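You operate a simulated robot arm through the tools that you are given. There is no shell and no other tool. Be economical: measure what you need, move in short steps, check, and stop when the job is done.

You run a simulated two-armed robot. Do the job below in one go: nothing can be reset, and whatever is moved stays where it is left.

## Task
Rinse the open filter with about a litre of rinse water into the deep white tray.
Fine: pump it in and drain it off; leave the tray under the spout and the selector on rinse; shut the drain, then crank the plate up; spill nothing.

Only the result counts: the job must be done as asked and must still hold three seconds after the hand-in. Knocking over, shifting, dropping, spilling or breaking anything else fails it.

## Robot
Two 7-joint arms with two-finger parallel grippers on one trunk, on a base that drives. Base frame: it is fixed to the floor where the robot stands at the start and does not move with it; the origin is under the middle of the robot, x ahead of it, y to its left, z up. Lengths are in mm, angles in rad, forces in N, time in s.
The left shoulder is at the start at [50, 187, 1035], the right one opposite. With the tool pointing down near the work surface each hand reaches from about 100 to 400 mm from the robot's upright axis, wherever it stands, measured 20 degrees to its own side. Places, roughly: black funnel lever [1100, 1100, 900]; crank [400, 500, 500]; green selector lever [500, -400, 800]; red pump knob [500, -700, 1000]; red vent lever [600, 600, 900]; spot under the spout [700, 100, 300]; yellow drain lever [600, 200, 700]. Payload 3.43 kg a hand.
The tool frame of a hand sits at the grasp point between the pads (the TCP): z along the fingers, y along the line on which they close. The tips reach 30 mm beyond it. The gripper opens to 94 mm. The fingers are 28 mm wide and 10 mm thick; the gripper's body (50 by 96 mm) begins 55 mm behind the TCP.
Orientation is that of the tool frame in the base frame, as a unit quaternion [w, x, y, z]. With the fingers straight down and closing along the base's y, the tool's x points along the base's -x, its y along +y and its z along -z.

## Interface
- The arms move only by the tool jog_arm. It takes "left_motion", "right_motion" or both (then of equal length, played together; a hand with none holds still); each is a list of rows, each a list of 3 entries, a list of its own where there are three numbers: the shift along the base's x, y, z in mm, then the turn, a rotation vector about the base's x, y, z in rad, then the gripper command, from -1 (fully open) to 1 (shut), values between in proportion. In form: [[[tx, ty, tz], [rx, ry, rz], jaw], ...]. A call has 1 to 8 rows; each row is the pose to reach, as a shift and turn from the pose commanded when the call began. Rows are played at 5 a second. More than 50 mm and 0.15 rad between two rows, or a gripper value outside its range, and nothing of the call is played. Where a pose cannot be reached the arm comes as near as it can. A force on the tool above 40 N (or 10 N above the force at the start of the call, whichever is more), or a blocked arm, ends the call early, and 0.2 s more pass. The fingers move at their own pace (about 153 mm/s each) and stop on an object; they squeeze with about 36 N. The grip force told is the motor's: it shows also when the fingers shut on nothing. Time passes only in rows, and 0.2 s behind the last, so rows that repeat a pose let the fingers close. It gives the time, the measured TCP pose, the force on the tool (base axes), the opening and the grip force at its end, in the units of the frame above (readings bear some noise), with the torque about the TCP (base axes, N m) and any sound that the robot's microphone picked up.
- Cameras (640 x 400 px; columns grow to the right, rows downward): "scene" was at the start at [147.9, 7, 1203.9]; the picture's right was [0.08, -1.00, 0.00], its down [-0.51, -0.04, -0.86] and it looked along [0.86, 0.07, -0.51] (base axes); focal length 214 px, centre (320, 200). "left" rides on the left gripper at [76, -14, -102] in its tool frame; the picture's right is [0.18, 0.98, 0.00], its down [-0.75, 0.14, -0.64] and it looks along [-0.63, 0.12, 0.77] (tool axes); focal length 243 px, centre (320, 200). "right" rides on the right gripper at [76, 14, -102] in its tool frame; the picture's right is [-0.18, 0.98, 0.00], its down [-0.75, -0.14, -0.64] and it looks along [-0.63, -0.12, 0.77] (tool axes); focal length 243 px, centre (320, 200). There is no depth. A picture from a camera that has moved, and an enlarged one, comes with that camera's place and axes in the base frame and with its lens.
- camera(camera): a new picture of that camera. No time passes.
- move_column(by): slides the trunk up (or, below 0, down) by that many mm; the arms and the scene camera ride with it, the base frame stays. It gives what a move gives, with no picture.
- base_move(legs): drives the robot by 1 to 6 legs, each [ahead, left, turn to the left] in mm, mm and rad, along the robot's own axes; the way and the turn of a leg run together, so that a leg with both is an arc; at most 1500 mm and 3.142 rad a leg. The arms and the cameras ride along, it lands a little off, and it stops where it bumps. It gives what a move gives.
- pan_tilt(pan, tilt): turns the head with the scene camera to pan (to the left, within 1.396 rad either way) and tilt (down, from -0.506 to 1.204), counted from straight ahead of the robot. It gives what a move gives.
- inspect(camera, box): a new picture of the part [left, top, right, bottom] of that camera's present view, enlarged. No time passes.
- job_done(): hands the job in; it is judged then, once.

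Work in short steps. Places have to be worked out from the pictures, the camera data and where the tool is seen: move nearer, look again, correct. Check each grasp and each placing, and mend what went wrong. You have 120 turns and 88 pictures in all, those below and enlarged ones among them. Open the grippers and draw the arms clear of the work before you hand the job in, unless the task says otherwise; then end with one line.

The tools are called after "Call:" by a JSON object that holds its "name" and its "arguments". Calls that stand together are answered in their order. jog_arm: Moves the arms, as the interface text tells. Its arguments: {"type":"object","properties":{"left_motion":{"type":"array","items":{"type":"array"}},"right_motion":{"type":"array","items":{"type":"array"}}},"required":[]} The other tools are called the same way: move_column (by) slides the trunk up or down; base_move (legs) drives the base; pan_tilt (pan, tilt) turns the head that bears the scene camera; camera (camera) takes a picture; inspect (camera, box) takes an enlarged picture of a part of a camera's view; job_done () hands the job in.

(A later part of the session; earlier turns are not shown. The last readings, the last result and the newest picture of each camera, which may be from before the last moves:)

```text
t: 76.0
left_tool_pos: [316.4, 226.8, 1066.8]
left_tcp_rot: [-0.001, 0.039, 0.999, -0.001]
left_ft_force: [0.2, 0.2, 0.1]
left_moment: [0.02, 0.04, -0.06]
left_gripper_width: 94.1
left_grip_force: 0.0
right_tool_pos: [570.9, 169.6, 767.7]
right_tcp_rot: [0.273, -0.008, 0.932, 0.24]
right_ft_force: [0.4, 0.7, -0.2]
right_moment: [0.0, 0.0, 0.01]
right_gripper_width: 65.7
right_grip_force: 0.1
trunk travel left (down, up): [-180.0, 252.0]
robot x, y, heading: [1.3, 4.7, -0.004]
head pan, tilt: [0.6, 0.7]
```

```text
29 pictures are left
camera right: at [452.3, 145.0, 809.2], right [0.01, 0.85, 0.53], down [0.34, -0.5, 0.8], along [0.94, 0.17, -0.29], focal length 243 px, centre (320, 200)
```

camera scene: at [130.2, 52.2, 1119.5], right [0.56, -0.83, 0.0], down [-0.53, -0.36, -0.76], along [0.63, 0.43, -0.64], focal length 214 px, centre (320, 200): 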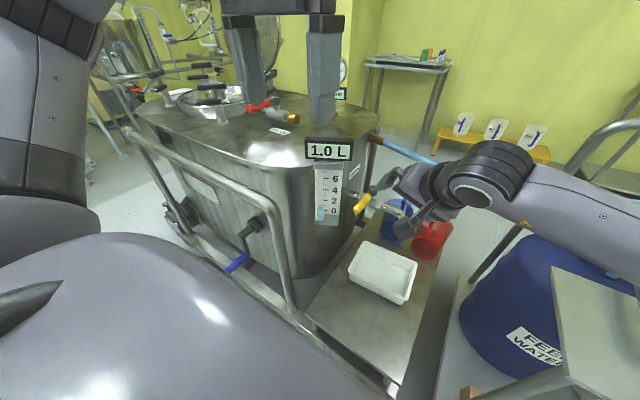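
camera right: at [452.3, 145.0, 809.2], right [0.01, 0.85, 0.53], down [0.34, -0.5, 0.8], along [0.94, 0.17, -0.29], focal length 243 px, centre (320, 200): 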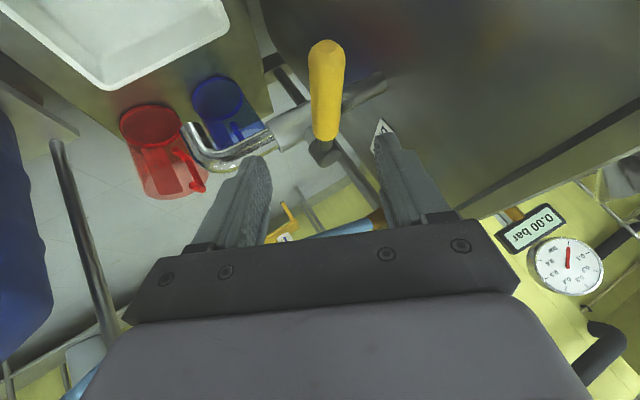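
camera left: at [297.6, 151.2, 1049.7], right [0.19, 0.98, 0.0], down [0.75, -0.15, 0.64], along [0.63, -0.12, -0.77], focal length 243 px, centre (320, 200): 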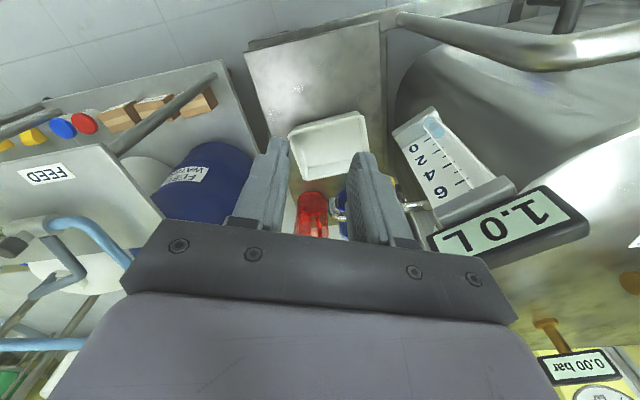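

Handle is lined up between the fingers. Slide in.

Call:
{"name": "jog_arm", "arguments": {"right_motion": [[[15, 14, -22], [0, 0, 0], -0.4], [[30, 28, -44], [0, 0, 0], -0.4], [[42, 40, -62], [0, 0, 0], -0.4]]}}

Call:
{"name": "camera", "arguments": {"camera": "right"}}

```text
t: 77.0
left_tool_pos: [316.4, 225.0, 1066.7]
left_tcp_rot: [-0.001, 0.039, 0.999, -0.001]
left_ft_force: [0.5, -1.3, 0.8]
left_moment: [0.01, 0.0, 0.01]
left_gripper_width: 93.9
left_grip_force: 0.1
right_tool_pos: [623.4, 153.3, 732.3]
right_tcp_rot: [0.283, 0.016, 0.931, 0.229]
right_ft_force: [-0.2, -0.6, -0.5]
right_moment: [-0.04, 0.0, 0.02]
right_gripper_width: 65.9
right_grip_force: 0.1
right hand out of reach, approached as far as the arm can: row 2, 3
trunk travel left (down, up): [-180.0, 252.0]
robot x, y, heading: [2.2, 2.2, 0.001]
head pan, tilt: [0.6, 0.7]
stopped in row 3 (right hand): the arm was blocked; the commanded pose is now the measured one
```

```text
28 pictures are left
camera right: at [503.8, 136.2, 774.1], right [0.05, 0.85, 0.52], down [0.3, -0.51, 0.8], along [0.95, 0.11, -0.29], focal length 243 px, centre (320, 200)
```

right: 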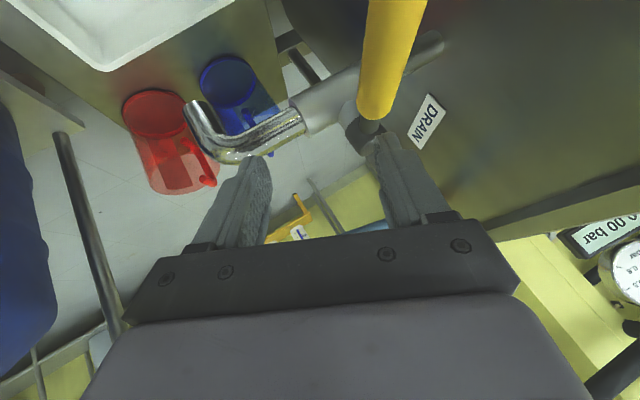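

The arm ran out of reach and drifted sideways. I back off along the tool axis and move the base nearer.

Call:
{"name": "jog_arm", "arguments": {"right_motion": [[[-20, -15, 25], [0, 0, 0], -0.4], [[-40, -15, 50], [0, 0, 0], -0.4], [[-70, -15, 70], [0, 0, 0], -0.4]]}}

Call:
{"name": "base_move", "arguments": {"legs": [[25, 60, 0]]}}

Call:
{"name": "camera", "arguments": {"camera": "right"}}

Call:
{"name": "camera", "arguments": {"camera": "scene"}}

```text
t: 77.8
left_tool_pos: [316.5, 225.5, 1066.6]
left_tcp_rot: [-0.001, 0.039, 0.999, 0.0]
left_ft_force: [0.6, 0.1, 0.5]
left_moment: [0.02, 0.01, 0.03]
left_gripper_width: 93.9
left_grip_force: 0.0
right_tool_pos: [550.1, 141.9, 804.9]
right_tcp_rot: [0.283, 0.014, 0.931, 0.23]
right_ft_force: [-0.9, 0.4, -0.5]
right_moment: [-0.01, -0.02, 0.05]
right_gripper_width: 65.7
right_grip_force: 0.1
trunk travel left (down, up): [-180.0, 252.0]
robot x, y, heading: [-0.3, 3.6, -0.003]
head pan, tilt: [0.6, 0.7]
```

```text
t: 78.8
left_tool_pos: [342.5, 284.3, 1067.3]
left_tcp_rot: [-0.001, 0.04, 0.999, 0.0]
left_ft_force: [0.1, -0.4, 0.0]
left_moment: [0.0, 0.01, 0.0]
left_gripper_width: 94.0
left_grip_force: 0.0
right_tool_pos: [575.7, 200.4, 805.0]
right_tcp_rot: [0.283, 0.014, 0.931, 0.23]
right_ft_force: [1.1, 0.1, -0.6]
right_moment: [0.06, -0.02, 0.01]
right_gripper_width: 65.8
right_grip_force: 0.1
trunk travel left (down, up): [-180.0, 252.0]
robot x, y, heading: [28.4, 63.9, -0.004]
head pan, tilt: [0.6, 0.7]
```

```text
27 pictures are left
camera right: at [454.8, 181.5, 846.1], right [0.05, 0.85, 0.52], down [0.3, -0.51, 0.8], along [0.95, 0.12, -0.29], focal length 243 px, centre (320, 200)
```

right: 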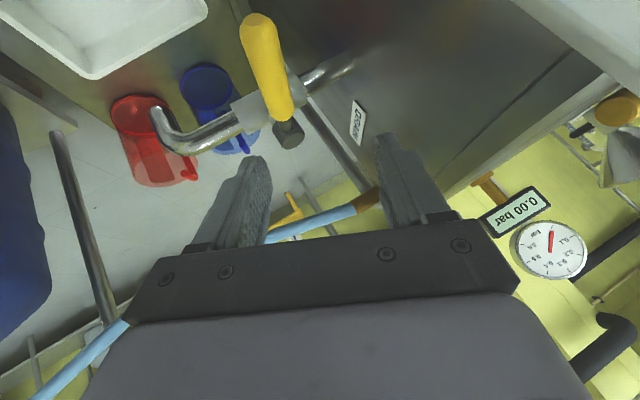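

```text
26 pictures are left
camera scene: at [155.3, 111.4, 1119.5], right [0.56, -0.83, 0.0], down [-0.53, -0.36, -0.76], along [0.63, 0.43, -0.64], focal length 214 px, centre (320, 200)
```

scene: 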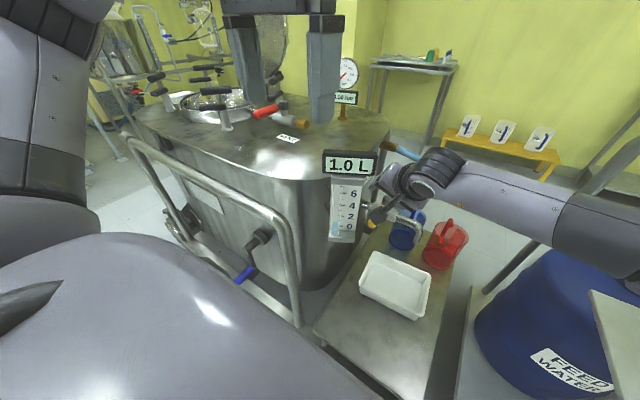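

Lever unchanged. I go to the standoff and slide in again.

Call:
{"name": "jog_arm", "arguments": {"right_motion": [[[-9, -22, -31], [0, 0, 0], -0.4], [[8, -8, -55], [0, 0, 0], -0.4], [[22, 5, -77], [0, 0, 0], -0.4], [[35, 16, -95], [0, 0, 0], -0.4]]}}

Call:
{"name": "camera", "arguments": {"camera": "right"}}

```text
t: 79.8
left_tool_pos: [343.3, 286.0, 1065.8]
left_tcp_rot: [-0.001, 0.039, 0.999, 0.0]
left_ft_force: [0.1, -0.2, 0.5]
left_moment: [0.0, 0.0, 0.02]
left_gripper_width: 93.7
left_grip_force: 0.0
right_tool_pos: [610.7, 214.5, 710.1]
right_tcp_rot: [0.283, 0.014, 0.931, 0.23]
right_ft_force: [-0.2, -0.9, 0.5]
right_moment: [-0.03, 0.03, -0.01]
right_gripper_width: 65.8
right_grip_force: 0.0
trunk travel left (down, up): [-180.0, 252.0]
robot x, y, heading: [25.1, 61.4, -0.006]
head pan, tilt: [0.6, 0.7]
```

```text
25 pictures are left
camera right: at [490.0, 196.1, 751.9], right [0.05, 0.85, 0.52], down [0.3, -0.51, 0.8], along [0.95, 0.12, -0.29], focal length 243 px, centre (320, 200)
```

right: 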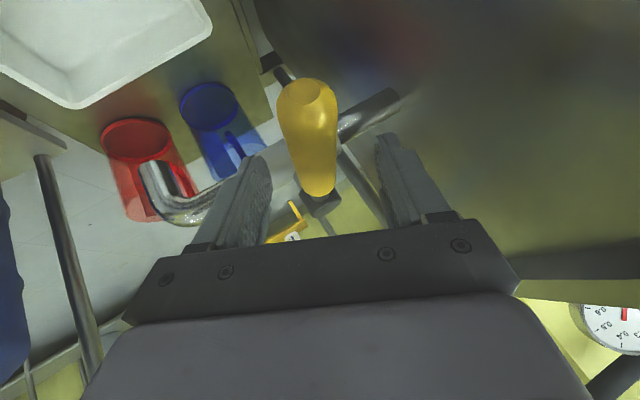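

Straddling. I swing the handle toward the spout around its pivot (689,224), lifting slightly to stay off the pipe.

Call:
{"name": "jog_arm", "arguments": {"right_motion": [[[1, -12, 4], [0, 0, 0.1], -0.4], [[3, -24, 8], [0, 0, 0.2], -0.4], [[7, -36, 10], [0, 0, 0.32], -0.4], [[12, -47, 10], [0, 0, 0.44], -0.4], [[19, -58, 10], [0, 0, 0.56], -0.4]]}}

Call:
{"name": "camera", "arguments": {"camera": "right"}}

Call:
{"name": "camera", "arguments": {"camera": "scene"}}

```text
t: 81.0
left_tool_pos: [341.8, 283.5, 1066.9]
left_tcp_rot: [-0.001, 0.041, 0.999, 0.0]
left_ft_force: [-0.2, -0.1, 0.1]
left_moment: [0.04, 0.01, 0.02]
left_gripper_width: 93.8
left_grip_force: 0.1
right_tool_pos: [624.7, 162.2, 720.8]
right_tcp_rot: [0.217, -0.217, 0.905, 0.295]
right_ft_force: [0.8, 0.1, 0.7]
right_moment: [0.01, 0.01, 0.01]
right_gripper_width: 65.8
right_grip_force: 0.0
right hand out of reach, approached as far as the arm can: row 5
trunk travel left (down, up): [-180.0, 252.0]
robot x, y, heading: [24.6, 67.5, -0.007]
head pan, tilt: [0.6, 0.7]
```

```text
24 pictures are left
camera right: at [529.0, 89.0, 761.9], right [-0.36, 0.77, 0.53], down [0.51, -0.31, 0.8], along [0.78, 0.56, -0.28], focal length 243 px, centre (320, 200)
```

right: 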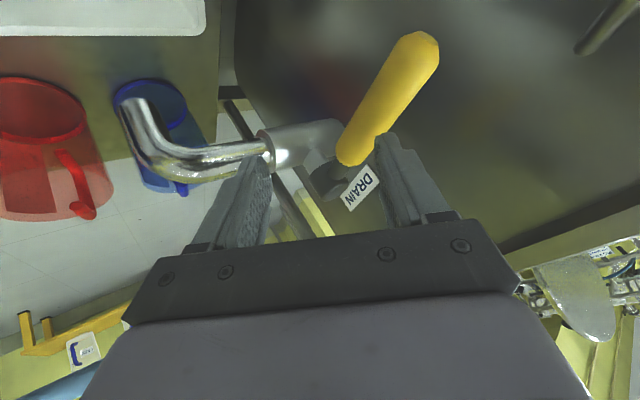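

```text
23 pictures are left
camera scene: at [155.1, 111.3, 1119.5], right [0.56, -0.83, 0.0], down [-0.53, -0.36, -0.77], along [0.63, 0.43, -0.64], focal length 214 px, centre (320, 200)
```

scene: 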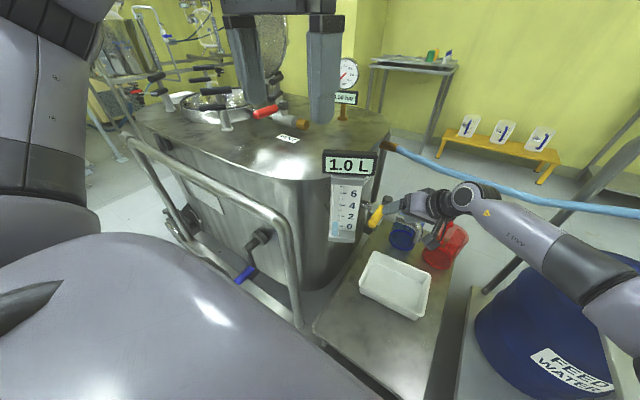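

The handle is actually ~10 mm lower (z≈690), so the fingers slipped over it. I back off, undo the turn, and go in deeper.

Call:
{"name": "jog_arm", "arguments": {"right_motion": [[[-25, -20, 35], [0, 0, -0.14], -0.4], [[-45, -10, 60], [0, 0, -0.28], -0.4], [[-58, 2, 65], [0, 0, -0.42], -0.3], [[-63, 10, 55], [0, 0, -0.52], -0.3], [[-45, 25, 30], [0, 0, -0.52], -0.3], [[-29, 40, 2], [0, 0, -0.52], -0.3], [[-13, 54, -31], [0, 0, -0.52], -0.3]]}}

Call:
{"name": "camera", "arguments": {"camera": "right"}}

```text
t: 82.6
left_tool_pos: [341.9, 284.2, 1067.2]
left_tcp_rot: [-0.001, 0.04, 0.999, 0.001]
left_ft_force: [0.3, 0.3, 0.0]
left_moment: [0.02, 0.01, 0.0]
left_gripper_width: 94.1
left_grip_force: 0.0
right_tool_pos: [610.3, 218.3, 690.8]
right_tcp_rot: [0.285, 0.022, 0.931, 0.227]
right_ft_force: [-0.7, 0.5, 0.2]
right_moment: [-0.04, 0.04, 0.01]
right_gripper_width: 61.1
right_grip_force: 0.1
trunk travel left (down, up): [-180.0, 252.0]
robot x, y, heading: [30.1, 63.9, -0.004]
head pan, tilt: [0.6, 0.7]
```

```text
22 pictures are left
camera right: at [488.7, 202.3, 732.7], right [0.07, 0.85, 0.52], down [0.29, -0.52, 0.8], along [0.95, 0.1, -0.28], focal length 243 px, centre (320, 200)
```

right: 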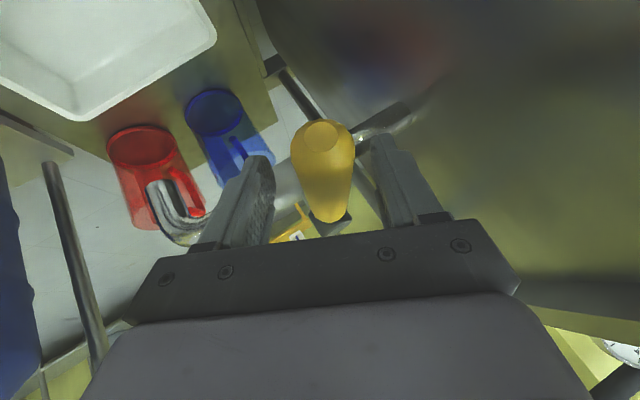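

Now the handle is well between the fingers. I narrow the jaw and swing it with little rotation.

Call:
{"name": "jog_arm", "arguments": {"right_motion": [[[0, 0, 0], [0, 0, 0], 0.1], [[1, -12, 0], [0, 0, 0.05], 0.1], [[3, -24, 0], [0, 0, 0.1], 0.1], [[7, -36, 0], [0, 0, 0.15], 0.1], [[12, -47, 2], [0, 0, 0.2], 0.1], [[18, -56, 4], [0, 0, 0.25], 0.1]]}}

Call:
{"name": "camera", "arguments": {"camera": "right"}}

Call:
{"name": "camera", "arguments": {"camera": "scene"}}

```text
t: 84.0
left_tool_pos: [342.8, 285.5, 1066.7]
left_tcp_rot: [-0.002, 0.04, 0.999, 0.0]
left_ft_force: [-0.2, -0.3, 0.9]
left_moment: [0.01, -0.01, -0.01]
left_gripper_width: 94.1
left_grip_force: 0.2
right_tool_pos: [625.1, 165.6, 692.9]
right_tcp_rot: [0.253, -0.1, 0.925, 0.265]
right_ft_force: [-6.7, 16.1, -6.2]
right_moment: [0.41, -0.57, 1.38]
right_gripper_width: 41.2
right_grip_force: 36.4
trunk travel left (down, up): [-180.0, 252.0]
robot x, y, heading: [31.5, 61.6, -0.001]
head pan, tilt: [0.6, 0.7]
```

```text
21 pictures are left
camera right: at [512.7, 119.0, 734.6], right [-0.16, 0.83, 0.53], down [0.42, -0.43, 0.8], along [0.89, 0.35, -0.28], focal length 243 px, centre (320, 200)
```

right: 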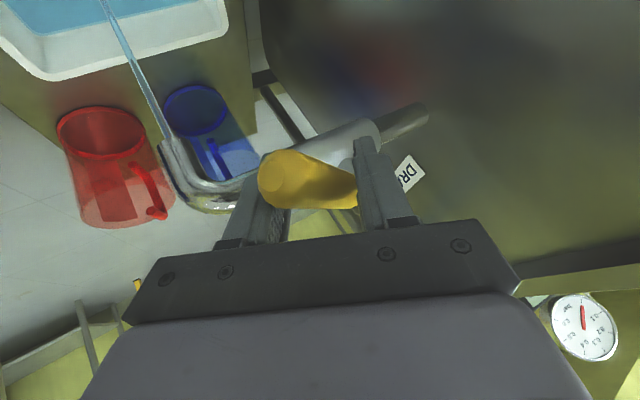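

```text
20 pictures are left
camera scene: at [155.3, 112.0, 1119.3], right [0.56, -0.83, 0.0], down [-0.53, -0.36, -0.76], along [0.63, 0.43, -0.64], focal length 214 px, centre (320, 200)
```

scene: 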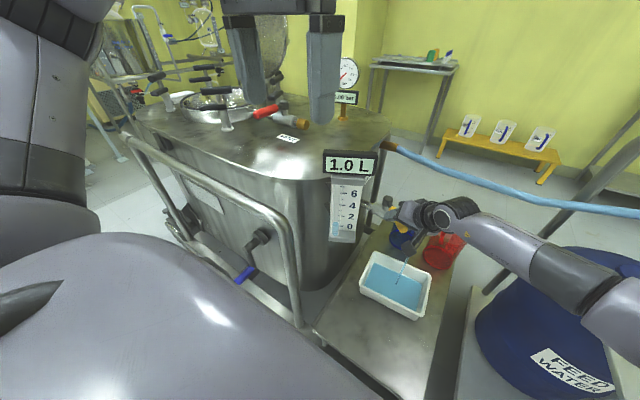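

It drains into the tray. I hold here and watch the level.

Call:
{"name": "jog_arm", "arguments": {"right_motion": [[[0, 0, 0], [0, 0, 0], 0.1], [[0, 0, 0], [0, 0, 0], 0.1], [[0, 0, 0], [0, 0, 0], 0.1], [[0, 0, 0], [0, 0, 0], 0.1], [[0, 0, 0], [0, 0, 0], 0.1], [[0, 0, 0], [0, 0, 0], 0.1]]}}

Call:
{"name": "inspect", "arguments": {"camera": "scene", "box": [310, 140, 470, 340]}}

```text
t: 85.4
left_tool_pos: [341.3, 284.6, 1067.2]
left_tcp_rot: [-0.001, 0.04, 0.999, 0.0]
left_ft_force: [0.3, 0.4, -0.4]
left_moment: [0.04, 0.02, -0.06]
left_gripper_width: 93.8
left_grip_force: 0.0
right_tool_pos: [628.3, 161.1, 693.7]
right_tcp_rot: [0.255, -0.094, 0.926, 0.262]
right_ft_force: [-6.7, 5.2, -0.2]
right_moment: [-0.72, -0.28, -0.57]
right_gripper_width: 46.8
right_grip_force: 28.0
trunk travel left (down, up): [-180.0, 252.0]
robot x, y, heading: [25.2, 64.3, -0.007]
head pan, tilt: [0.6, 0.7]
```

```text
2.00 times, centred on (390, 240) of scene
camera zoom: at [155.2, 111.4, 1119.5], right [0.56, -0.83, 0.0], down [-0.53, -0.36, -0.76], along [0.63, 0.43, -0.64], focal length 429 px, centre (180, 120)
```

zoom: 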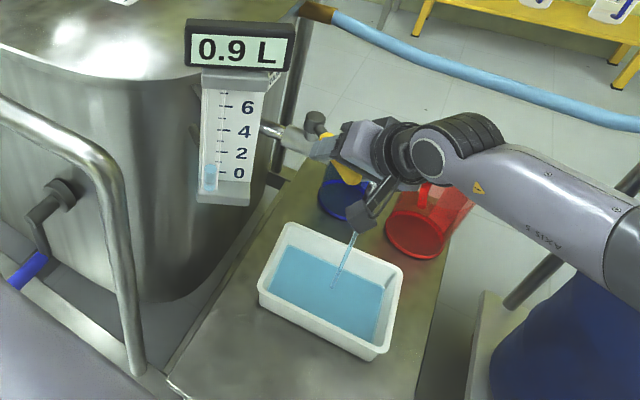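

Draining ~0.05 L/s. I open a little further.

Call:
{"name": "jog_arm", "arguments": {"right_motion": [[[6, -6, 3], [0, 0, 0.08], 0.1], [[13, -11, 5], [0, 0, 0.16], 0.1], [[20, -16, 6], [0, 0, 0.24], 0.1], [[20, -16, 6], [0, 0, 0.24], 0.1], [[20, -16, 6], [0, 0, 0.24], 0.1], [[20, -16, 6], [0, 0, 0.24], 0.1], [[20, -16, 6], [0, 0, 0.24], 0.1], [[20, -16, 6], [0, 0, 0.24], 0.1]]}}

Call:
{"name": "inspect", "arguments": {"camera": "scene", "box": [310, 140, 470, 340]}}

```text
t: 87.2
left_tool_pos: [339.9, 283.5, 1067.4]
left_tcp_rot: [0.001, 0.039, 0.999, -0.001]
left_ft_force: [0.4, 1.1, 0.2]
left_moment: [-0.05, 0.03, 0.01]
left_gripper_width: 93.9
left_grip_force: 0.1
right_tool_pos: [644.8, 145.7, 701.3]
right_tcp_rot: [0.23, -0.184, 0.912, 0.283]
right_ft_force: [-12.0, -4.4, 22.4]
right_moment: [1.31, -0.25, 1.34]
right_gripper_width: 51.1
right_grip_force: 7.1
right hand out of reach, approached as far as the arm can: row 3, 4, 5, 6, 7, 8
trunk travel left (down, up): [-180.0, 252.0]
robot x, y, heading: [27.7, 67.0, -0.006]
head pan, tilt: [0.6, 0.7]
```

```text
2.00 times, centred on (390, 240) of scene
camera zoom: at [152.9, 111.3, 1120.0], right [0.56, -0.83, 0.0], down [-0.53, -0.36, -0.77], along [0.63, 0.43, -0.64], focal length 429 px, centre (180, 120)
```

zoom: 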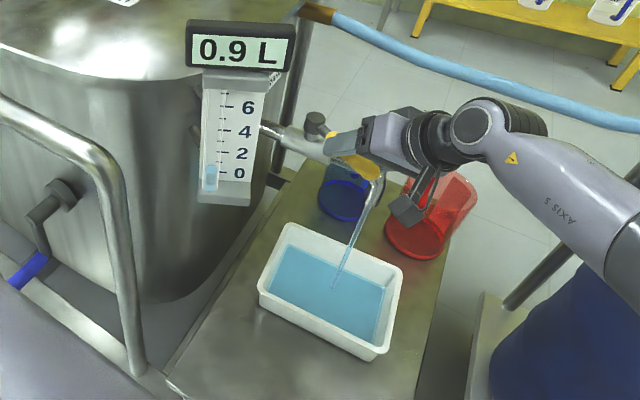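

Flow is stronger. There's ~22 N on the hand from a finger touching; I relieve it a bit and wait.

Call:
{"name": "jog_arm", "arguments": {"right_motion": [[[-3, 2, 3], [0, 0, 0], -0.1], [[-3, 2, 5], [0, 0, 0], -0.2], [[-3, 2, 5], [0, 0, 0], -0.2], [[-3, 2, 5], [0, 0, 0], -0.2], [[-3, 2, 5], [0, 0, 0], -0.2], [[-3, 2, 5], [0, 0, 0], -0.2], [[-3, 2, 5], [0, 0, 0], -0.2], [[-3, 2, 5], [0, 0, 0], -0.2]]}}

Call:
{"name": "jog_arm", "arguments": {"right_motion": [[[0, 0, 0], [0, 0, 0], -0.2], [[0, 0, 0], [0, 0, 0], -0.2], [[0, 0, 0], [0, 0, 0], -0.2], [[0, 0, 0], [0, 0, 0], -0.2], [[0, 0, 0], [0, 0, 0], -0.2], [[0, 0, 0], [0, 0, 0], -0.2], [[0, 0, 0], [0, 0, 0], -0.2], [[0, 0, 0], [0, 0, 0], -0.2]]}}

Call:
{"name": "jog_arm", "arguments": {"right_motion": [[[0, 0, 0], [0, 0, 0], -0.2], [[0, 0, 0], [0, 0, 0], -0.2], [[0, 0, 0], [0, 0, 0], -0.2], [[0, 0, 0], [0, 0, 0], -0.2], [[0, 0, 0], [0, 0, 0], -0.2], [[0, 0, 0], [0, 0, 0], -0.2], [[0, 0, 0], [0, 0, 0], -0.2], [[0, 0, 0], [0, 0, 0], -0.2]]}}

Call:
{"name": "inspect", "arguments": {"camera": "scene", "box": [310, 140, 470, 340]}}

```text
t: 89.0
left_tool_pos: [342.5, 284.8, 1066.8]
left_tcp_rot: [-0.001, 0.04, 0.999, 0.0]
left_ft_force: [0.3, 0.5, 0.6]
left_moment: [0.02, 0.0, 0.01]
left_gripper_width: 94.0
left_grip_force: 0.0
right_tool_pos: [645.5, 146.6, 699.3]
right_tcp_rot: [0.229, -0.185, 0.912, 0.285]
right_ft_force: [0.8, -0.4, -0.4]
right_moment: [0.02, 0.03, 0.0]
right_gripper_width: 56.7
right_grip_force: 0.1
right hand out of reach, approached as far as the arm can: row 1, 2, 3, 4, 5, 6, 7, 8
trunk travel left (down, up): [-180.0, 252.0]
robot x, y, heading: [29.2, 64.2, -0.004]
head pan, tilt: [0.6, 0.7]
```

```text
t: 90.8
left_tool_pos: [342.3, 284.2, 1066.9]
left_tcp_rot: [0.0, 0.04, 0.999, 0.0]
left_ft_force: [0.2, -0.3, -0.1]
left_moment: [0.02, -0.04, 0.02]
left_gripper_width: 93.9
left_grip_force: 0.1
right_tool_pos: [645.2, 147.5, 699.0]
right_tcp_rot: [0.228, -0.184, 0.913, 0.284]
right_ft_force: [-1.0, -0.2, 0.1]
right_moment: [-0.01, 0.02, 0.05]
right_gripper_width: 56.3
right_grip_force: 0.1
trunk travel left (down, up): [-180.0, 252.0]
robot x, y, heading: [26.9, 62.4, -0.005]
head pan, tilt: [0.6, 0.7]
```

```text
t: 92.6
left_tool_pos: [342.6, 284.5, 1067.4]
left_tcp_rot: [-0.001, 0.04, 0.999, 0.0]
left_ft_force: [-0.4, 0.2, 0.0]
left_moment: [-0.03, 0.01, 0.0]
left_gripper_width: 94.1
left_grip_force: 0.2
right_tool_pos: [645.7, 146.5, 700.0]
right_tcp_rot: [0.227, -0.185, 0.913, 0.285]
right_ft_force: [0.2, 0.8, 0.5]
right_moment: [-0.02, 0.0, 0.0]
right_gripper_width: 56.2
right_grip_force: 0.0
trunk travel left (down, up): [-180.0, 252.0]
robot x, y, heading: [25.8, 65.6, -0.002]
head pan, tilt: [0.6, 0.7]
```

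```text
2.00 times, centred on (390, 240) of scene
camera zoom: at [155.2, 111.2, 1119.5], right [0.56, -0.83, 0.0], down [-0.53, -0.36, -0.76], along [0.63, 0.43, -0.64], focal length 429 px, centre (180, 120)
```

zoom: 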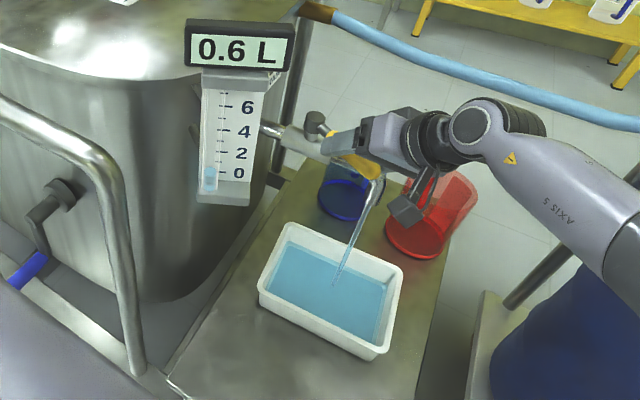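

0.6 L left, ~0.06 L/s. Waiting on.

Call:
{"name": "jog_arm", "arguments": {"right_motion": [[[0, 0, 0], [0, 0, 0], -0.2], [[0, 0, 0], [0, 0, 0], -0.2], [[0, 0, 0], [0, 0, 0], -0.2], [[0, 0, 0], [0, 0, 0], -0.2], [[0, 0, 0], [0, 0, 0], -0.2], [[0, 0, 0], [0, 0, 0], -0.2], [[0, 0, 0], [0, 0, 0], -0.2], [[0, 0, 0], [0, 0, 0], -0.2]]}}

Call:
{"name": "jog_arm", "arguments": {"right_motion": [[[0, 0, 0], [0, 0, 0], -0.2], [[0, 0, 0], [0, 0, 0], -0.2], [[0, 0, 0], [0, 0, 0], -0.2], [[0, 0, 0], [0, 0, 0], -0.2], [[0, 0, 0], [0, 0, 0], -0.2], [[0, 0, 0], [0, 0, 0], -0.2], [[0, 0, 0], [0, 0, 0], -0.2], [[0, 0, 0], [0, 0, 0], -0.2]]}}

Call:
{"name": "jog_arm", "arguments": {"right_motion": [[[0, 0, 0], [0, 0, 0], -0.2], [[0, 0, 0], [0, 0, 0], -0.2], [[0, 0, 0], [0, 0, 0], -0.2], [[0, 0, 0], [0, 0, 0], -0.2], [[0, 0, 0], [0, 0, 0], -0.2], [[0, 0, 0], [0, 0, 0], -0.2], [[0, 0, 0], [0, 0, 0], -0.2], [[0, 0, 0], [0, 0, 0], -0.2]]}}

Call:
{"name": "jog_arm", "arguments": {"right_motion": [[[0, 0, 0], [0, 0, 0], -0.2], [[0, 0, 0], [0, 0, 0], -0.2], [[0, 0, 0], [0, 0, 0], -0.2], [[0, 0, 0], [0, 0, 0], -0.2], [[0, 0, 0], [0, 0, 0], -0.2], [[0, 0, 0], [0, 0, 0], -0.2], [[0, 0, 0], [0, 0, 0], -0.2], [[0, 0, 0], [0, 0, 0], -0.2]]}}

Call:
{"name": "jog_arm", "arguments": {"right_motion": [[[0, 0, 0], [0, 0, 0], -0.2], [[0, 0, 0], [0, 0, 0], -0.2], [[0, 0, 0], [0, 0, 0], -0.2], [[0, 0, 0], [0, 0, 0], -0.2], [[0, 0, 0], [0, 0, 0], -0.2], [[0, 0, 0], [0, 0, 0], -0.2], [[0, 0, 0], [0, 0, 0], -0.2], [[0, 0, 0], [0, 0, 0], -0.2]]}}

Call:
{"name": "jog_arm", "arguments": {"right_motion": [[[0, 0, 0], [0, 0, 0], -0.2], [[0, 0, 0], [0, 0, 0], -0.2], [[0, 0, 0], [0, 0, 0], -0.2], [[0, 0, 0], [0, 0, 0], -0.2], [[0, 0, 0], [0, 0, 0], -0.2], [[0, 0, 0], [0, 0, 0], -0.2], [[0, 0, 0], [0, 0, 0], -0.2], [[0, 0, 0], [0, 0, 0], -0.2]]}}

Call:
{"name": "inspect", "arguments": {"camera": "scene", "box": [310, 140, 470, 340]}}

```text
t: 94.4
left_tool_pos: [341.4, 283.1, 1066.5]
left_tcp_rot: [-0.001, 0.04, 0.999, 0.0]
left_ft_force: [0.2, -0.1, 0.2]
left_moment: [0.02, -0.02, 0.02]
left_gripper_width: 93.9
left_grip_force: 0.0
right_tool_pos: [646.1, 147.1, 699.1]
right_tcp_rot: [0.227, -0.186, 0.913, 0.285]
right_ft_force: [0.5, -0.1, -0.4]
right_moment: [0.01, 0.03, 0.0]
right_gripper_width: 56.1
right_grip_force: 0.1
trunk travel left (down, up): [-180.0, 252.0]
robot x, y, heading: [27.5, 65.3, -0.006]
head pan, tilt: [0.6, 0.7]
```

```text
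t: 96.2
left_tool_pos: [342.0, 284.5, 1067.1]
left_tcp_rot: [0.0, 0.04, 0.999, 0.0]
left_ft_force: [-0.2, 0.0, 0.0]
left_moment: [-0.01, 0.01, -0.02]
left_gripper_width: 94.1
left_grip_force: 0.1
right_tool_pos: [645.1, 146.7, 699.5]
right_tcp_rot: [0.228, -0.185, 0.913, 0.285]
right_ft_force: [0.3, -0.5, 0.7]
right_moment: [-0.02, 0.02, 0.01]
right_gripper_width: 56.4
right_grip_force: 0.0
trunk travel left (down, up): [-180.0, 252.0]
robot x, y, heading: [28.7, 62.6, -0.005]
head pan, tilt: [0.6, 0.7]
```

```text
t: 98.0
left_tool_pos: [341.1, 284.9, 1067.2]
left_tcp_rot: [-0.001, 0.041, 0.999, 0.0]
left_ft_force: [0.2, -0.3, -0.3]
left_moment: [0.0, -0.01, 0.0]
left_gripper_width: 93.8
left_grip_force: 0.0
right_tool_pos: [645.7, 147.0, 699.2]
right_tcp_rot: [0.228, -0.185, 0.912, 0.285]
right_ft_force: [-0.4, -0.5, 1.1]
right_moment: [-0.03, 0.03, -0.02]
right_gripper_width: 56.3
right_grip_force: 0.1
trunk travel left (down, up): [-180.0, 252.0]
robot x, y, heading: [26.9, 63.5, -0.003]
head pan, tilt: [0.6, 0.7]
```

```text
t: 99.8
left_tool_pos: [342.6, 284.1, 1067.5]
left_tcp_rot: [-0.001, 0.041, 0.999, 0.001]
left_ft_force: [0.3, 0.6, -0.1]
left_moment: [0.01, -0.03, -0.01]
left_gripper_width: 93.8
left_grip_force: 0.1
right_tool_pos: [645.0, 146.0, 698.8]
right_tcp_rot: [0.227, -0.184, 0.913, 0.284]
right_ft_force: [-0.3, 0.0, -0.4]
right_moment: [0.0, -0.02, 0.01]
right_gripper_width: 56.5
right_grip_force: 0.1
trunk travel left (down, up): [-180.0, 252.0]
robot x, y, heading: [26.6, 66.9, -0.007]
head pan, tilt: [0.6, 0.7]
```

```text
t: 101.6
left_tool_pos: [342.6, 283.8, 1067.3]
left_tcp_rot: [-0.001, 0.041, 0.999, 0.0]
left_ft_force: [0.2, 0.1, 0.5]
left_moment: [0.0, -0.03, -0.03]
left_gripper_width: 94.1
left_grip_force: 0.0
right_tool_pos: [646.0, 147.2, 699.5]
right_tcp_rot: [0.228, -0.185, 0.913, 0.285]
right_ft_force: [0.3, 0.2, -0.2]
right_moment: [0.0, -0.01, -0.05]
right_gripper_width: 56.5
right_grip_force: 0.1
trunk travel left (down, up): [-180.0, 252.0]
robot x, y, heading: [28.2, 66.1, -0.005]
head pan, tilt: [0.6, 0.7]
```

```text
t: 103.4
left_tool_pos: [342.0, 284.1, 1067.5]
left_tcp_rot: [-0.002, 0.04, 0.999, 0.0]
left_ft_force: [-0.2, 0.5, -0.4]
left_moment: [-0.01, 0.0, 0.01]
left_gripper_width: 94.1
left_grip_force: 0.1
right_tool_pos: [645.3, 147.0, 699.5]
right_tcp_rot: [0.228, -0.185, 0.913, 0.285]
right_ft_force: [-0.7, 0.3, -0.2]
right_moment: [0.02, 0.0, 0.01]
right_gripper_width: 56.2
right_grip_force: 0.0
trunk travel left (down, up): [-180.0, 252.0]
robot x, y, heading: [27.7, 64.8, -0.005]
head pan, tilt: [0.6, 0.7]
```

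```text
2.00 times, centred on (390, 240) of scene
camera zoom: at [155.2, 111.2, 1119.5], right [0.56, -0.83, 0.0], down [-0.53, -0.36, -0.76], along [0.63, 0.43, -0.64], focal length 429 px, centre (180, 120)
```

zoom: 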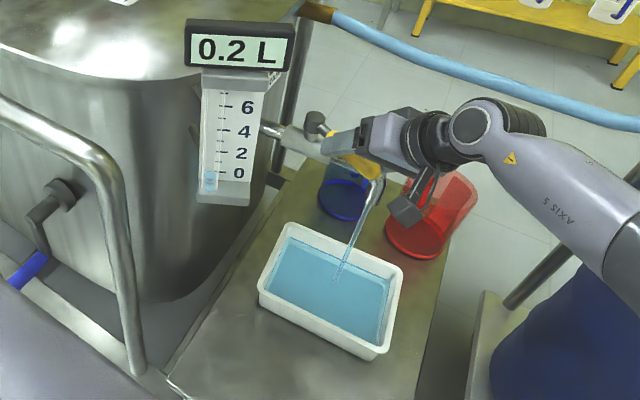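

0.2 L left; keep waiting.

Call:
{"name": "jog_arm", "arguments": {"right_motion": [[[0, 0, 0], [0, 0, 0], -0.2], [[0, 0, 0], [0, 0, 0], -0.2], [[0, 0, 0], [0, 0, 0], -0.2], [[0, 0, 0], [0, 0, 0], -0.2], [[0, 0, 0], [0, 0, 0], -0.2], [[0, 0, 0], [0, 0, 0], -0.2], [[0, 0, 0], [0, 0, 0], -0.2], [[0, 0, 0], [0, 0, 0], -0.2]]}}

Call:
{"name": "jog_arm", "arguments": {"right_motion": [[[0, 0, 0], [0, 0, 0], -0.2], [[0, 0, 0], [0, 0, 0], -0.2], [[0, 0, 0], [0, 0, 0], -0.2], [[0, 0, 0], [0, 0, 0], -0.2], [[0, 0, 0], [0, 0, 0], -0.2], [[0, 0, 0], [0, 0, 0], -0.2], [[0, 0, 0], [0, 0, 0], -0.2], [[0, 0, 0], [0, 0, 0], -0.2]]}}

Call:
{"name": "jog_arm", "arguments": {"right_motion": [[[0, 0, 0], [0, 0, 0], -0.2], [[0, 0, 0], [0, 0, 0], -0.2], [[0, 0, 0], [0, 0, 0], -0.2], [[0, 0, 0], [0, 0, 0], -0.2], [[0, 0, 0], [0, 0, 0], -0.2], [[0, 0, 0], [0, 0, 0], -0.2], [[0, 0, 0], [0, 0, 0], -0.2], [[0, 0, 0], [0, 0, 0], -0.2]]}}

Call:
{"name": "jog_arm", "arguments": {"right_motion": [[[0, 0, 0], [0, 0, 0], -0.2], [[0, 0, 0], [0, 0, 0], -0.2], [[0, 0, 0], [0, 0, 0], -0.2], [[0, 0, 0], [0, 0, 0], -0.2], [[0, 0, 0], [0, 0, 0], -0.2], [[0, 0, 0], [0, 0, 0], -0.2], [[0, 0, 0], [0, 0, 0], -0.2], [[0, 0, 0], [0, 0, 0], -0.2]]}}

Call:
{"name": "jog_arm", "arguments": {"right_motion": [[[0, 0, 0], [0, 0, 0], -0.2], [[0, 0, 0], [0, 0, 0], -0.2], [[0, 0, 0], [0, 0, 0], -0.2], [[0, 0, 0], [0, 0, 0], -0.2], [[0, 0, 0], [0, 0, 0], -0.2], [[0, 0, 0], [0, 0, 0], -0.2], [[0, 0, 0], [0, 0, 0], -0.2], [[0, 0, 0], [0, 0, 0], -0.2]]}}

Call:
{"name": "jog_arm", "arguments": {"right_motion": [[[0, 0, 0], [0, 0, 0], -0.2], [[0, 0, 0], [0, 0, 0], -0.2], [[0, 0, 0], [0, 0, 0], -0.2], [[0, 0, 0], [0, 0, 0], -0.2], [[0, 0, 0], [0, 0, 0], -0.2], [[0, 0, 0], [0, 0, 0], -0.2], [[0, 0, 0], [0, 0, 0], -0.2], [[0, 0, 0], [0, 0, 0], -0.2]]}}

Call:
{"name": "inspect", "arguments": {"camera": "scene", "box": [310, 140, 470, 340]}}

```text
t: 105.2
left_tool_pos: [343.3, 284.0, 1066.8]
left_tcp_rot: [0.0, 0.041, 0.999, 0.0]
left_ft_force: [0.5, -0.1, 0.6]
left_moment: [-0.02, 0.0, 0.01]
left_gripper_width: 93.9
left_grip_force: 0.0
right_tool_pos: [646.2, 146.6, 699.2]
right_tcp_rot: [0.228, -0.186, 0.913, 0.284]
right_ft_force: [-0.5, -0.9, 0.1]
right_moment: [0.0, 0.01, 0.04]
right_gripper_width: 56.6
right_grip_force: 0.1
trunk travel left (down, up): [-180.0, 252.0]
robot x, y, heading: [29.7, 63.4, -0.005]
head pan, tilt: [0.6, 0.7]
```

```text
t: 107.0
left_tool_pos: [342.8, 284.1, 1067.4]
left_tcp_rot: [-0.002, 0.04, 0.999, 0.0]
left_ft_force: [0.2, -0.1, -0.5]
left_moment: [0.04, -0.01, 0.0]
left_gripper_width: 94.0
left_grip_force: 0.0
right_tool_pos: [645.8, 147.4, 697.9]
right_tcp_rot: [0.228, -0.185, 0.912, 0.285]
right_ft_force: [0.8, -0.3, -0.7]
right_moment: [0.02, -0.03, 0.03]
right_gripper_width: 56.3
right_grip_force: 0.0
trunk travel left (down, up): [-180.0, 252.0]
robot x, y, heading: [25.4, 63.9, -0.003]
head pan, tilt: [0.6, 0.7]
```

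```text
t: 108.8
left_tool_pos: [341.4, 284.2, 1068.1]
left_tcp_rot: [-0.002, 0.04, 0.999, 0.0]
left_ft_force: [-0.5, 0.6, -0.7]
left_moment: [0.04, 0.0, -0.01]
left_gripper_width: 94.0
left_grip_force: 0.0
right_tool_pos: [646.4, 146.8, 699.1]
right_tcp_rot: [0.228, -0.185, 0.913, 0.285]
right_ft_force: [0.0, 0.0, -0.4]
right_moment: [0.01, 0.02, 0.0]
right_gripper_width: 56.4
right_grip_force: 0.1
trunk travel left (down, up): [-180.0, 252.0]
robot x, y, heading: [22.8, 60.6, -0.005]
head pan, tilt: [0.6, 0.7]
```

```text
t: 110.6
left_tool_pos: [342.0, 285.1, 1066.4]
left_tcp_rot: [-0.001, 0.04, 0.999, 0.0]
left_ft_force: [1.0, -0.4, 0.3]
left_moment: [-0.02, 0.02, -0.04]
left_gripper_width: 93.9
left_grip_force: 0.0
right_tool_pos: [645.5, 146.3, 699.2]
right_tcp_rot: [0.228, -0.185, 0.912, 0.285]
right_ft_force: [-0.6, 0.0, -0.3]
right_moment: [-0.02, 0.01, -0.02]
right_gripper_width: 56.5
right_grip_force: 0.0
trunk travel left (down, up): [-180.0, 252.0]
robot x, y, heading: [25.2, 62.2, -0.005]
head pan, tilt: [0.6, 0.7]
```

```text
t: 112.4
left_tool_pos: [342.8, 284.2, 1066.8]
left_tcp_rot: [-0.001, 0.04, 0.999, 0.001]
left_ft_force: [0.0, -0.2, -0.5]
left_moment: [0.01, 0.0, 0.0]
left_gripper_width: 93.9
left_grip_force: 0.1
right_tool_pos: [646.4, 146.8, 699.1]
right_tcp_rot: [0.228, -0.185, 0.912, 0.285]
right_ft_force: [-0.4, 0.5, 0.1]
right_moment: [0.01, 0.05, -0.03]
right_gripper_width: 56.5
right_grip_force: 0.2
trunk travel left (down, up): [-180.0, 252.0]
robot x, y, heading: [25.1, 61.2, -0.002]
head pan, tilt: [0.6, 0.7]
```

```text
t: 114.2
left_tool_pos: [343.1, 285.5, 1067.6]
left_tcp_rot: [-0.001, 0.041, 0.999, -0.001]
left_ft_force: [-0.8, 0.4, 0.2]
left_moment: [0.0, -0.01, -0.05]
left_gripper_width: 94.3
left_grip_force: 0.2
right_tool_pos: [645.8, 146.5, 699.7]
right_tcp_rot: [0.228, -0.185, 0.912, 0.285]
right_ft_force: [0.3, -0.1, 0.2]
right_moment: [-0.01, 0.0, -0.03]
right_gripper_width: 56.4
right_grip_force: 0.0
trunk travel left (down, up): [-180.0, 252.0]
robot x, y, heading: [27.4, 64.2, -0.004]
head pan, tilt: [0.6, 0.7]
```

```text
2.00 times, centred on (390, 240) of scene
camera zoom: at [155.2, 111.2, 1119.5], right [0.56, -0.83, 0.0], down [-0.53, -0.36, -0.76], along [0.63, 0.43, -0.64], focal length 429 px, centre (180, 120)
```

zoom: 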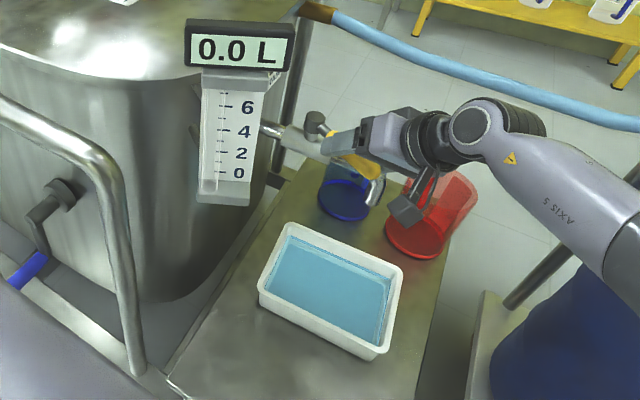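

The filter is empty and the jet has stopped. Now I swing the handle back to shut, overshooting softly until its stop.

Call:
{"name": "jog_arm", "arguments": {"right_motion": [[[-7, 6, -1], [0, 0, -0.08], 0.15], [[-16, 20, -3], [0, 0, -0.16], 0.15], [[-24, 35, -5], [0, 0, -0.26], 0.15], [[-30, 50, -7], [0, 0, -0.36], 0.15], [[-34, 64, -8], [0, 0, -0.46], 0.15], [[-36, 76, -8], [0, 0, -0.46], 0.15], [[-36, 84, -8], [0, 0, -0.46], 0.15]]}}

Call:
{"name": "camera", "arguments": {"camera": "right"}}

```text
t: 115.8
left_tool_pos: [342.3, 283.5, 1067.7]
left_tcp_rot: [0.0, 0.04, 0.999, 0.0]
left_ft_force: [-0.6, -1.1, -1.1]
left_moment: [0.01, -0.01, -0.03]
left_gripper_width: 94.1
left_grip_force: 0.0
right_tool_pos: [610.7, 229.6, 690.5]
right_tcp_rot: [0.282, 0.01, 0.931, 0.23]
right_ft_force: [-1.5, -8.5, -0.2]
right_moment: [-0.02, -0.02, -0.14]
right_gripper_width: 44.1
right_grip_force: 3.6
trunk travel left (down, up): [-180.0, 252.0]
robot x, y, heading: [26.0, 61.6, -0.007]
head pan, tilt: [0.6, 0.7]
```

```text
14 pictures are left
camera right: at [491.3, 210.3, 732.8], right [0.05, 0.85, 0.52], down [0.31, -0.51, 0.8], along [0.95, 0.12, -0.29], focal length 243 px, centre (320, 200)
```

right: 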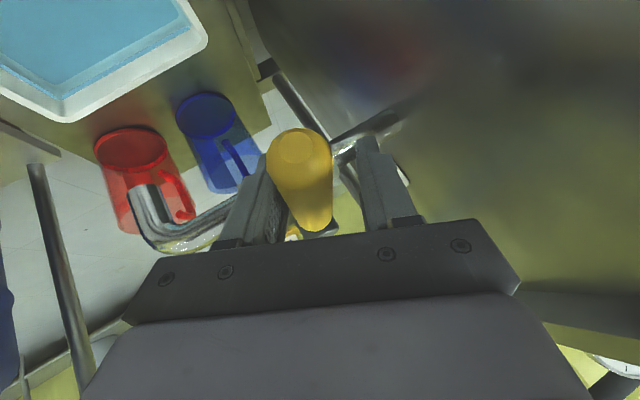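

It presses on its stop: the drain is shut. I withdraw the right hand along its axis and fold it back.

Call:
{"name": "jog_arm", "arguments": {"right_motion": [[[0, -10, 0], [0, 0, 0], -0.4], [[-15, -23, 22], [0, 0, 0], -0.4], [[-32, -38, 47], [0, 0, 0], -0.4], [[-55, -60, 70], [0, 0, 0], -0.4], [[-80, -85, 90], [0, 0, 0], -0.4], [[-105, -115, 105], [-0.09, 0.1, 0], -0.4], [[-130, -145, 120], [-0.18, 0.2, 0], -0.4], [[-150, -180, 135], [-0.27, 0.3, 0], -0.4]]}}

Call:
{"name": "jog_arm", "arguments": {"right_motion": [[[-20, -35, 15], [-0.09, 0.1, 0], -0.4], [[-45, -70, 30], [-0.18, 0.2, 0], -0.4], [[-70, -105, 40], [-0.22, 0.24, 0], -0.4], [[-95, -125, 50], [-0.22, 0.24, 0], -0.4]]}}

Call:
{"name": "base_move", "arguments": {"legs": [[-360, 0, 0], [0, 280, 0]]}}

Call:
{"name": "pan_tilt", "arguments": {"pan": 0.1, "tilt": 0.55}}

Call:
{"name": "camera", "arguments": {"camera": "scene"}}

```text
t: 117.6
left_tool_pos: [341.7, 284.2, 1067.4]
left_tcp_rot: [-0.002, 0.04, 0.999, 0.0]
left_ft_force: [0.2, -0.4, 0.2]
left_moment: [-0.03, 0.0, 0.0]
left_gripper_width: 94.0
left_grip_force: 0.1
right_tool_pos: [461.0, 48.1, 827.1]
right_tcp_rot: [0.138, 0.005, 0.985, 0.099]
right_ft_force: [-0.4, 0.5, -0.2]
right_moment: [0.02, 0.02, 0.01]
right_gripper_width: 65.8
right_grip_force: 0.0
trunk travel left (down, up): [-180.0, 252.0]
robot x, y, heading: [25.2, 62.3, -0.004]
head pan, tilt: [0.6, 0.7]
```

```text
t: 118.6
left_tool_pos: [341.7, 283.8, 1066.5]
left_tcp_rot: [-0.001, 0.04, 0.999, 0.0]
left_ft_force: [-0.4, -0.1, -0.7]
left_moment: [0.0, 0.02, 0.01]
left_gripper_width: 93.9
left_grip_force: 0.1
right_tool_pos: [367.0, -75.2, 874.7]
right_tcp_rot: [0.021, 0.002, 1.0, -0.009]
right_ft_force: [0.0, 0.1, -0.3]
right_moment: [0.0, 0.0, -0.01]
right_gripper_width: 65.9
right_grip_force: 0.1
trunk travel left (down, up): [-180.0, 252.0]
robot x, y, heading: [26.9, 60.1, -0.004]
head pan, tilt: [0.6, 0.7]
```

```text
t: 122.5
left_tool_pos: [-27.8, 560.6, 1067.1]
left_tcp_rot: [-0.001, 0.035, 0.999, 0.0]
left_ft_force: [-0.3, 0.3, 0.9]
left_moment: [0.03, 0.03, 0.01]
left_gripper_width: 93.9
left_grip_force: 0.1
right_tool_pos: [2.7, 200.4, 876.0]
right_tcp_rot: [0.021, -0.004, 1.0, -0.009]
right_ft_force: [0.0, -0.1, -0.6]
right_moment: [-0.01, 0.01, 0.0]
right_gripper_width: 65.9
right_grip_force: 0.1
trunk travel left (down, up): [-180.0, 252.0]
robot x, y, heading: [-339.3, 333.0, 0.005]
head pan, tilt: [0.6, 0.7]
```

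```text
t: 123.4
left_tool_pos: [-26.1, 561.1, 1067.9]
left_tcp_rot: [0.0, 0.034, 0.999, 0.0]
left_ft_force: [-0.1, 0.9, -1.6]
left_moment: [0.04, -0.02, 0.02]
left_gripper_width: 94.0
left_grip_force: 0.0
right_tool_pos: [1.6, 201.0, 875.4]
right_tcp_rot: [0.02, -0.004, 1.0, -0.01]
right_ft_force: [0.7, 0.0, 0.1]
right_moment: [-0.02, 0.02, -0.04]
right_gripper_width: 65.7
right_grip_force: 0.2
trunk travel left (down, up): [-180.0, 252.0]
robot x, y, heading: [-339.4, 336.3, 0.008]
head pan, tilt: [0.099, 0.55]
```

```text
13 pictures are left
camera scene: at [-192.3, 346.9, 1132.6], right [0.11, -0.99, 0.0], down [-0.52, -0.06, -0.85], along [0.85, 0.09, -0.52], focal length 214 px, centre (320, 200)
```

scene: 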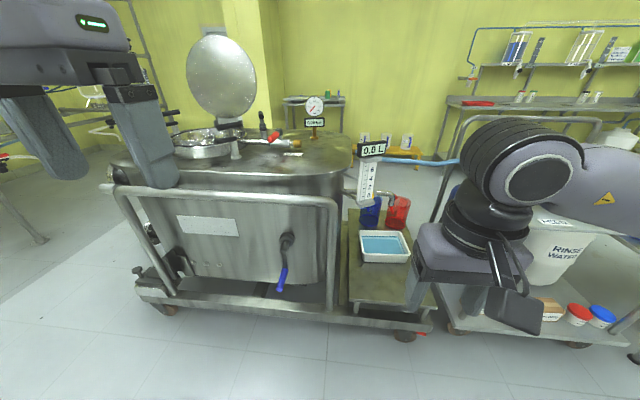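

Clear view: crank axle ≈(431,539,570), blue handle at the bottom, z≈460, y≈542, x from 285 to 372. I read the plate on the tank for the direction.

Call:
{"name": "inspect", "arguments": {"camera": "scene", "box": [170, 200, 310, 300]}}

```text
4.00 times, centred on (240, 250) of scene
camera zoom: at [-192.3, 346.9, 1132.6], right [0.11, -0.99, 0.0], down [-0.52, -0.06, -0.85], along [0.85, 0.09, -0.52], focal length 858 px, centre (640, 0)
```

zoom: 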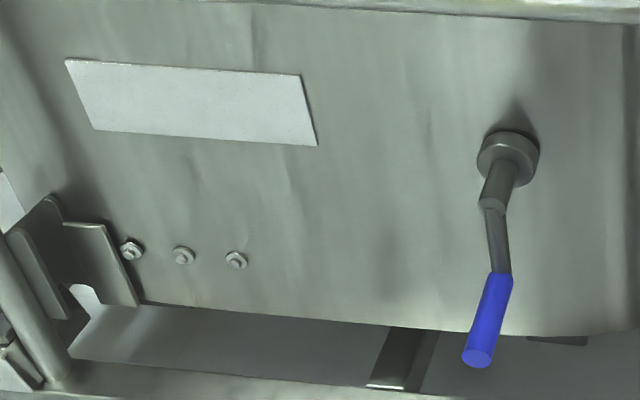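

No marking. I lower the trunk and bring the left hand down, turning it to point forward at the handle.

Call:
{"name": "move_column", "arguments": {"by": -180}}

Call:
{"name": "jog_arm", "arguments": {"left_motion": [[[20, -2, -32], [0, -0.13, 0], -1], [[40, -4, -64], [0, -0.26, 0], -1], [[60, -6, -96], [0, -0.39, 0], -1], [[80, -8, -128], [0, -0.52, 0], -1], [[100, -10, -160], [0, -0.65, 0], -1], [[120, -12, -192], [0, -0.78, 0], -1]]}}

Call:
{"name": "jog_arm", "arguments": {"left_motion": [[[18, -2, -36], [0, -0.13, 0], -1], [[36, -4, -72], [0, -0.26, 0], -1], [[54, -6, -108], [0, -0.39, 0], -1], [[72, -7, -144], [0, -0.52, 0], -1], [[90, -7, -180], [0, -0.65, 0], -1], [[100, -7, -220], [0, -0.79, 0], -1]]}}

Call:
{"name": "camera", "arguments": {"camera": "left"}}

```text
t: 125.4
left_tool_pos: [-27.1, 561.0, 887.4]
left_tcp_rot: [-0.001, 0.034, 0.999, 0.001]
left_ft_force: [-0.8, -1.1, -0.4]
left_moment: [-0.02, 0.04, 0.01]
left_gripper_width: 94.3
left_grip_force: 0.0
right_tool_pos: [3.1, 201.7, 696.0]
right_tcp_rot: [0.02, -0.004, 1.0, -0.01]
right_ft_force: [0.3, 0.9, 0.1]
right_moment: [-0.05, 0.04, -0.02]
right_gripper_width: 66.0
right_grip_force: 0.1
trunk travel left (down, up): [0.0, 432.0]
robot x, y, heading: [-336.9, 337.3, 0.007]
head pan, tilt: [0.099, 0.55]
```

```text
t: 126.8
left_tool_pos: [92.8, 549.0, 694.7]
left_tcp_rot: [0.38, 0.032, 0.924, 0.012]
left_ft_force: [-0.3, -0.7, 0.6]
left_moment: [-0.02, 0.03, -0.01]
left_gripper_width: 93.9
left_grip_force: 0.0
right_tool_pos: [1.9, 203.2, 694.8]
right_tcp_rot: [0.021, -0.004, 1.0, -0.009]
right_ft_force: [-0.4, -0.9, 0.2]
right_moment: [0.0, -0.01, 0.03]
right_gripper_width: 65.7
right_grip_force: 0.1
trunk travel left (down, up): [0.0, 432.0]
robot x, y, heading: [-339.1, 334.3, 0.008]
head pan, tilt: [0.099, 0.55]
```

```text
t: 128.2
left_tool_pos: [194.2, 539.4, 473.0]
left_tcp_rot: [0.705, 0.023, 0.709, 0.023]
left_ft_force: [0.2, 0.2, -1.2]
left_moment: [0.0, 0.01, -0.01]
left_gripper_width: 94.3
left_grip_force: 0.0
right_tool_pos: [1.1, 200.9, 695.6]
right_tcp_rot: [0.021, -0.004, 1.0, -0.009]
right_ft_force: [-0.5, 0.4, 0.1]
right_moment: [0.01, -0.01, -0.05]
right_gripper_width: 65.9
right_grip_force: 0.0
trunk travel left (down, up): [0.0, 432.0]
robot x, y, heading: [-340.2, 335.7, 0.008]
head pan, tilt: [0.099, 0.55]
```

```text
11 pictures are left
camera left: at [90.7, 529.7, 397.4], right [0.0, 0.99, -0.12], down [-0.64, 0.09, 0.77], along [0.77, 0.08, 0.63], focal length 243 px, centre (320, 200)
```

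left: 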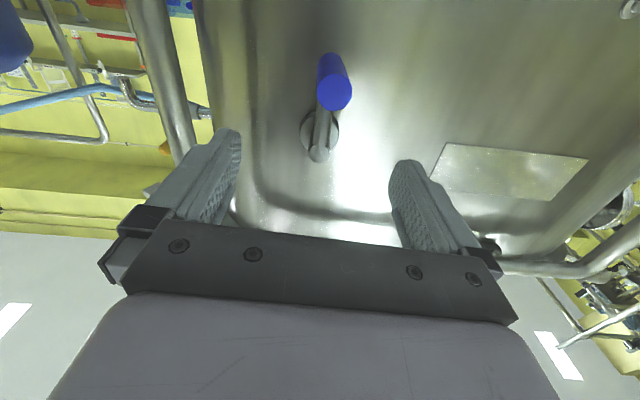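

Handle tip refined to (285,548,449), axle at (548,550) in y-z, radius ~100. I align, slide over the handle and grip.

Call:
{"name": "jog_arm", "arguments": {"left_motion": [[[0, 9, -23], [0, 0, 0], -1], [[35, 9, -23], [0, 0, 0], -1], [[70, 9, -23], [0, 0, 0], -1], [[105, 9, -23], [0, 0, 0], -1], [[115, 9, -23], [0, 0, 0], 0.3], [[115, 9, -23], [0, 0, 0], 1], [[115, 9, -23], [0, 0, 0], 1]]}}

Call:
{"name": "camera", "arguments": {"camera": "left"}}

```text
t: 129.8
left_tool_pos: [307.1, 550.1, 452.5]
left_tcp_rot: [0.705, 0.026, 0.708, 0.023]
left_ft_force: [-16.6, -11.8, -4.8]
left_moment: [0.52, -0.89, 1.39]
left_gripper_width: 26.9
left_grip_force: 44.9
right_tool_pos: [2.0, 201.1, 695.4]
right_tcp_rot: [0.02, -0.004, 1.0, -0.009]
right_ft_force: [0.2, -0.7, -0.3]
right_moment: [-0.01, 0.02, 0.01]
right_gripper_width: 66.1
right_grip_force: 0.1
trunk travel left (down, up): [0.0, 432.0]
robot x, y, heading: [-339.7, 335.3, 0.009]
head pan, tilt: [0.099, 0.55]
```

```text
10 pictures are left
camera left: at [204.3, 541.5, 374.7], right [0.0, 0.99, -0.11], down [-0.64, 0.09, 0.77], along [0.77, 0.07, 0.63], focal length 243 px, centre (320, 200)
```

left: 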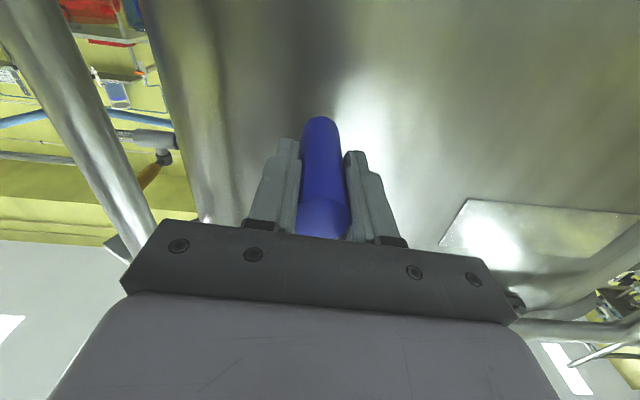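

Gripped (27 mm). I try the first part of a clockwise turn and watch the force.

Call:
{"name": "jog_arm", "arguments": {"left_motion": [[[-3, 15, 1], [0, 0, 0], 1], [[-3, 29, 4], [0, 0, 0], 1], [[-3, 43, 10], [0, 0, 0], 1], [[-3, 55, 17], [0, 0, 0], 1], [[-3, 67, 26], [0, 0, 0], 1], [[-3, 77, 37], [0, 0, 0], 1], [[-3, 85, 49], [0, 0, 0], 1], [[-3, 91, 62], [0, 0, 0], 1]]}}

```text
t: 131.6
left_tool_pos: [304.7, 641.1, 511.6]
left_tcp_rot: [0.703, 0.026, 0.71, 0.023]
left_ft_force: [-17.7, -17.3, -9.3]
left_moment: [0.56, -0.69, 1.74]
left_gripper_width: 26.9
left_grip_force: 44.5
right_tool_pos: [2.4, 202.3, 695.4]
right_tcp_rot: [0.02, -0.004, 1.0, -0.01]
right_ft_force: [-0.4, -0.2, -1.4]
right_moment: [-0.01, -0.01, 0.0]
right_gripper_width: 65.9
right_grip_force: 0.1
trunk travel left (down, up): [0.0, 432.0]
robot x, y, heading: [-340.1, 336.8, 0.009]
head pan, tilt: [0.099, 0.55]
```

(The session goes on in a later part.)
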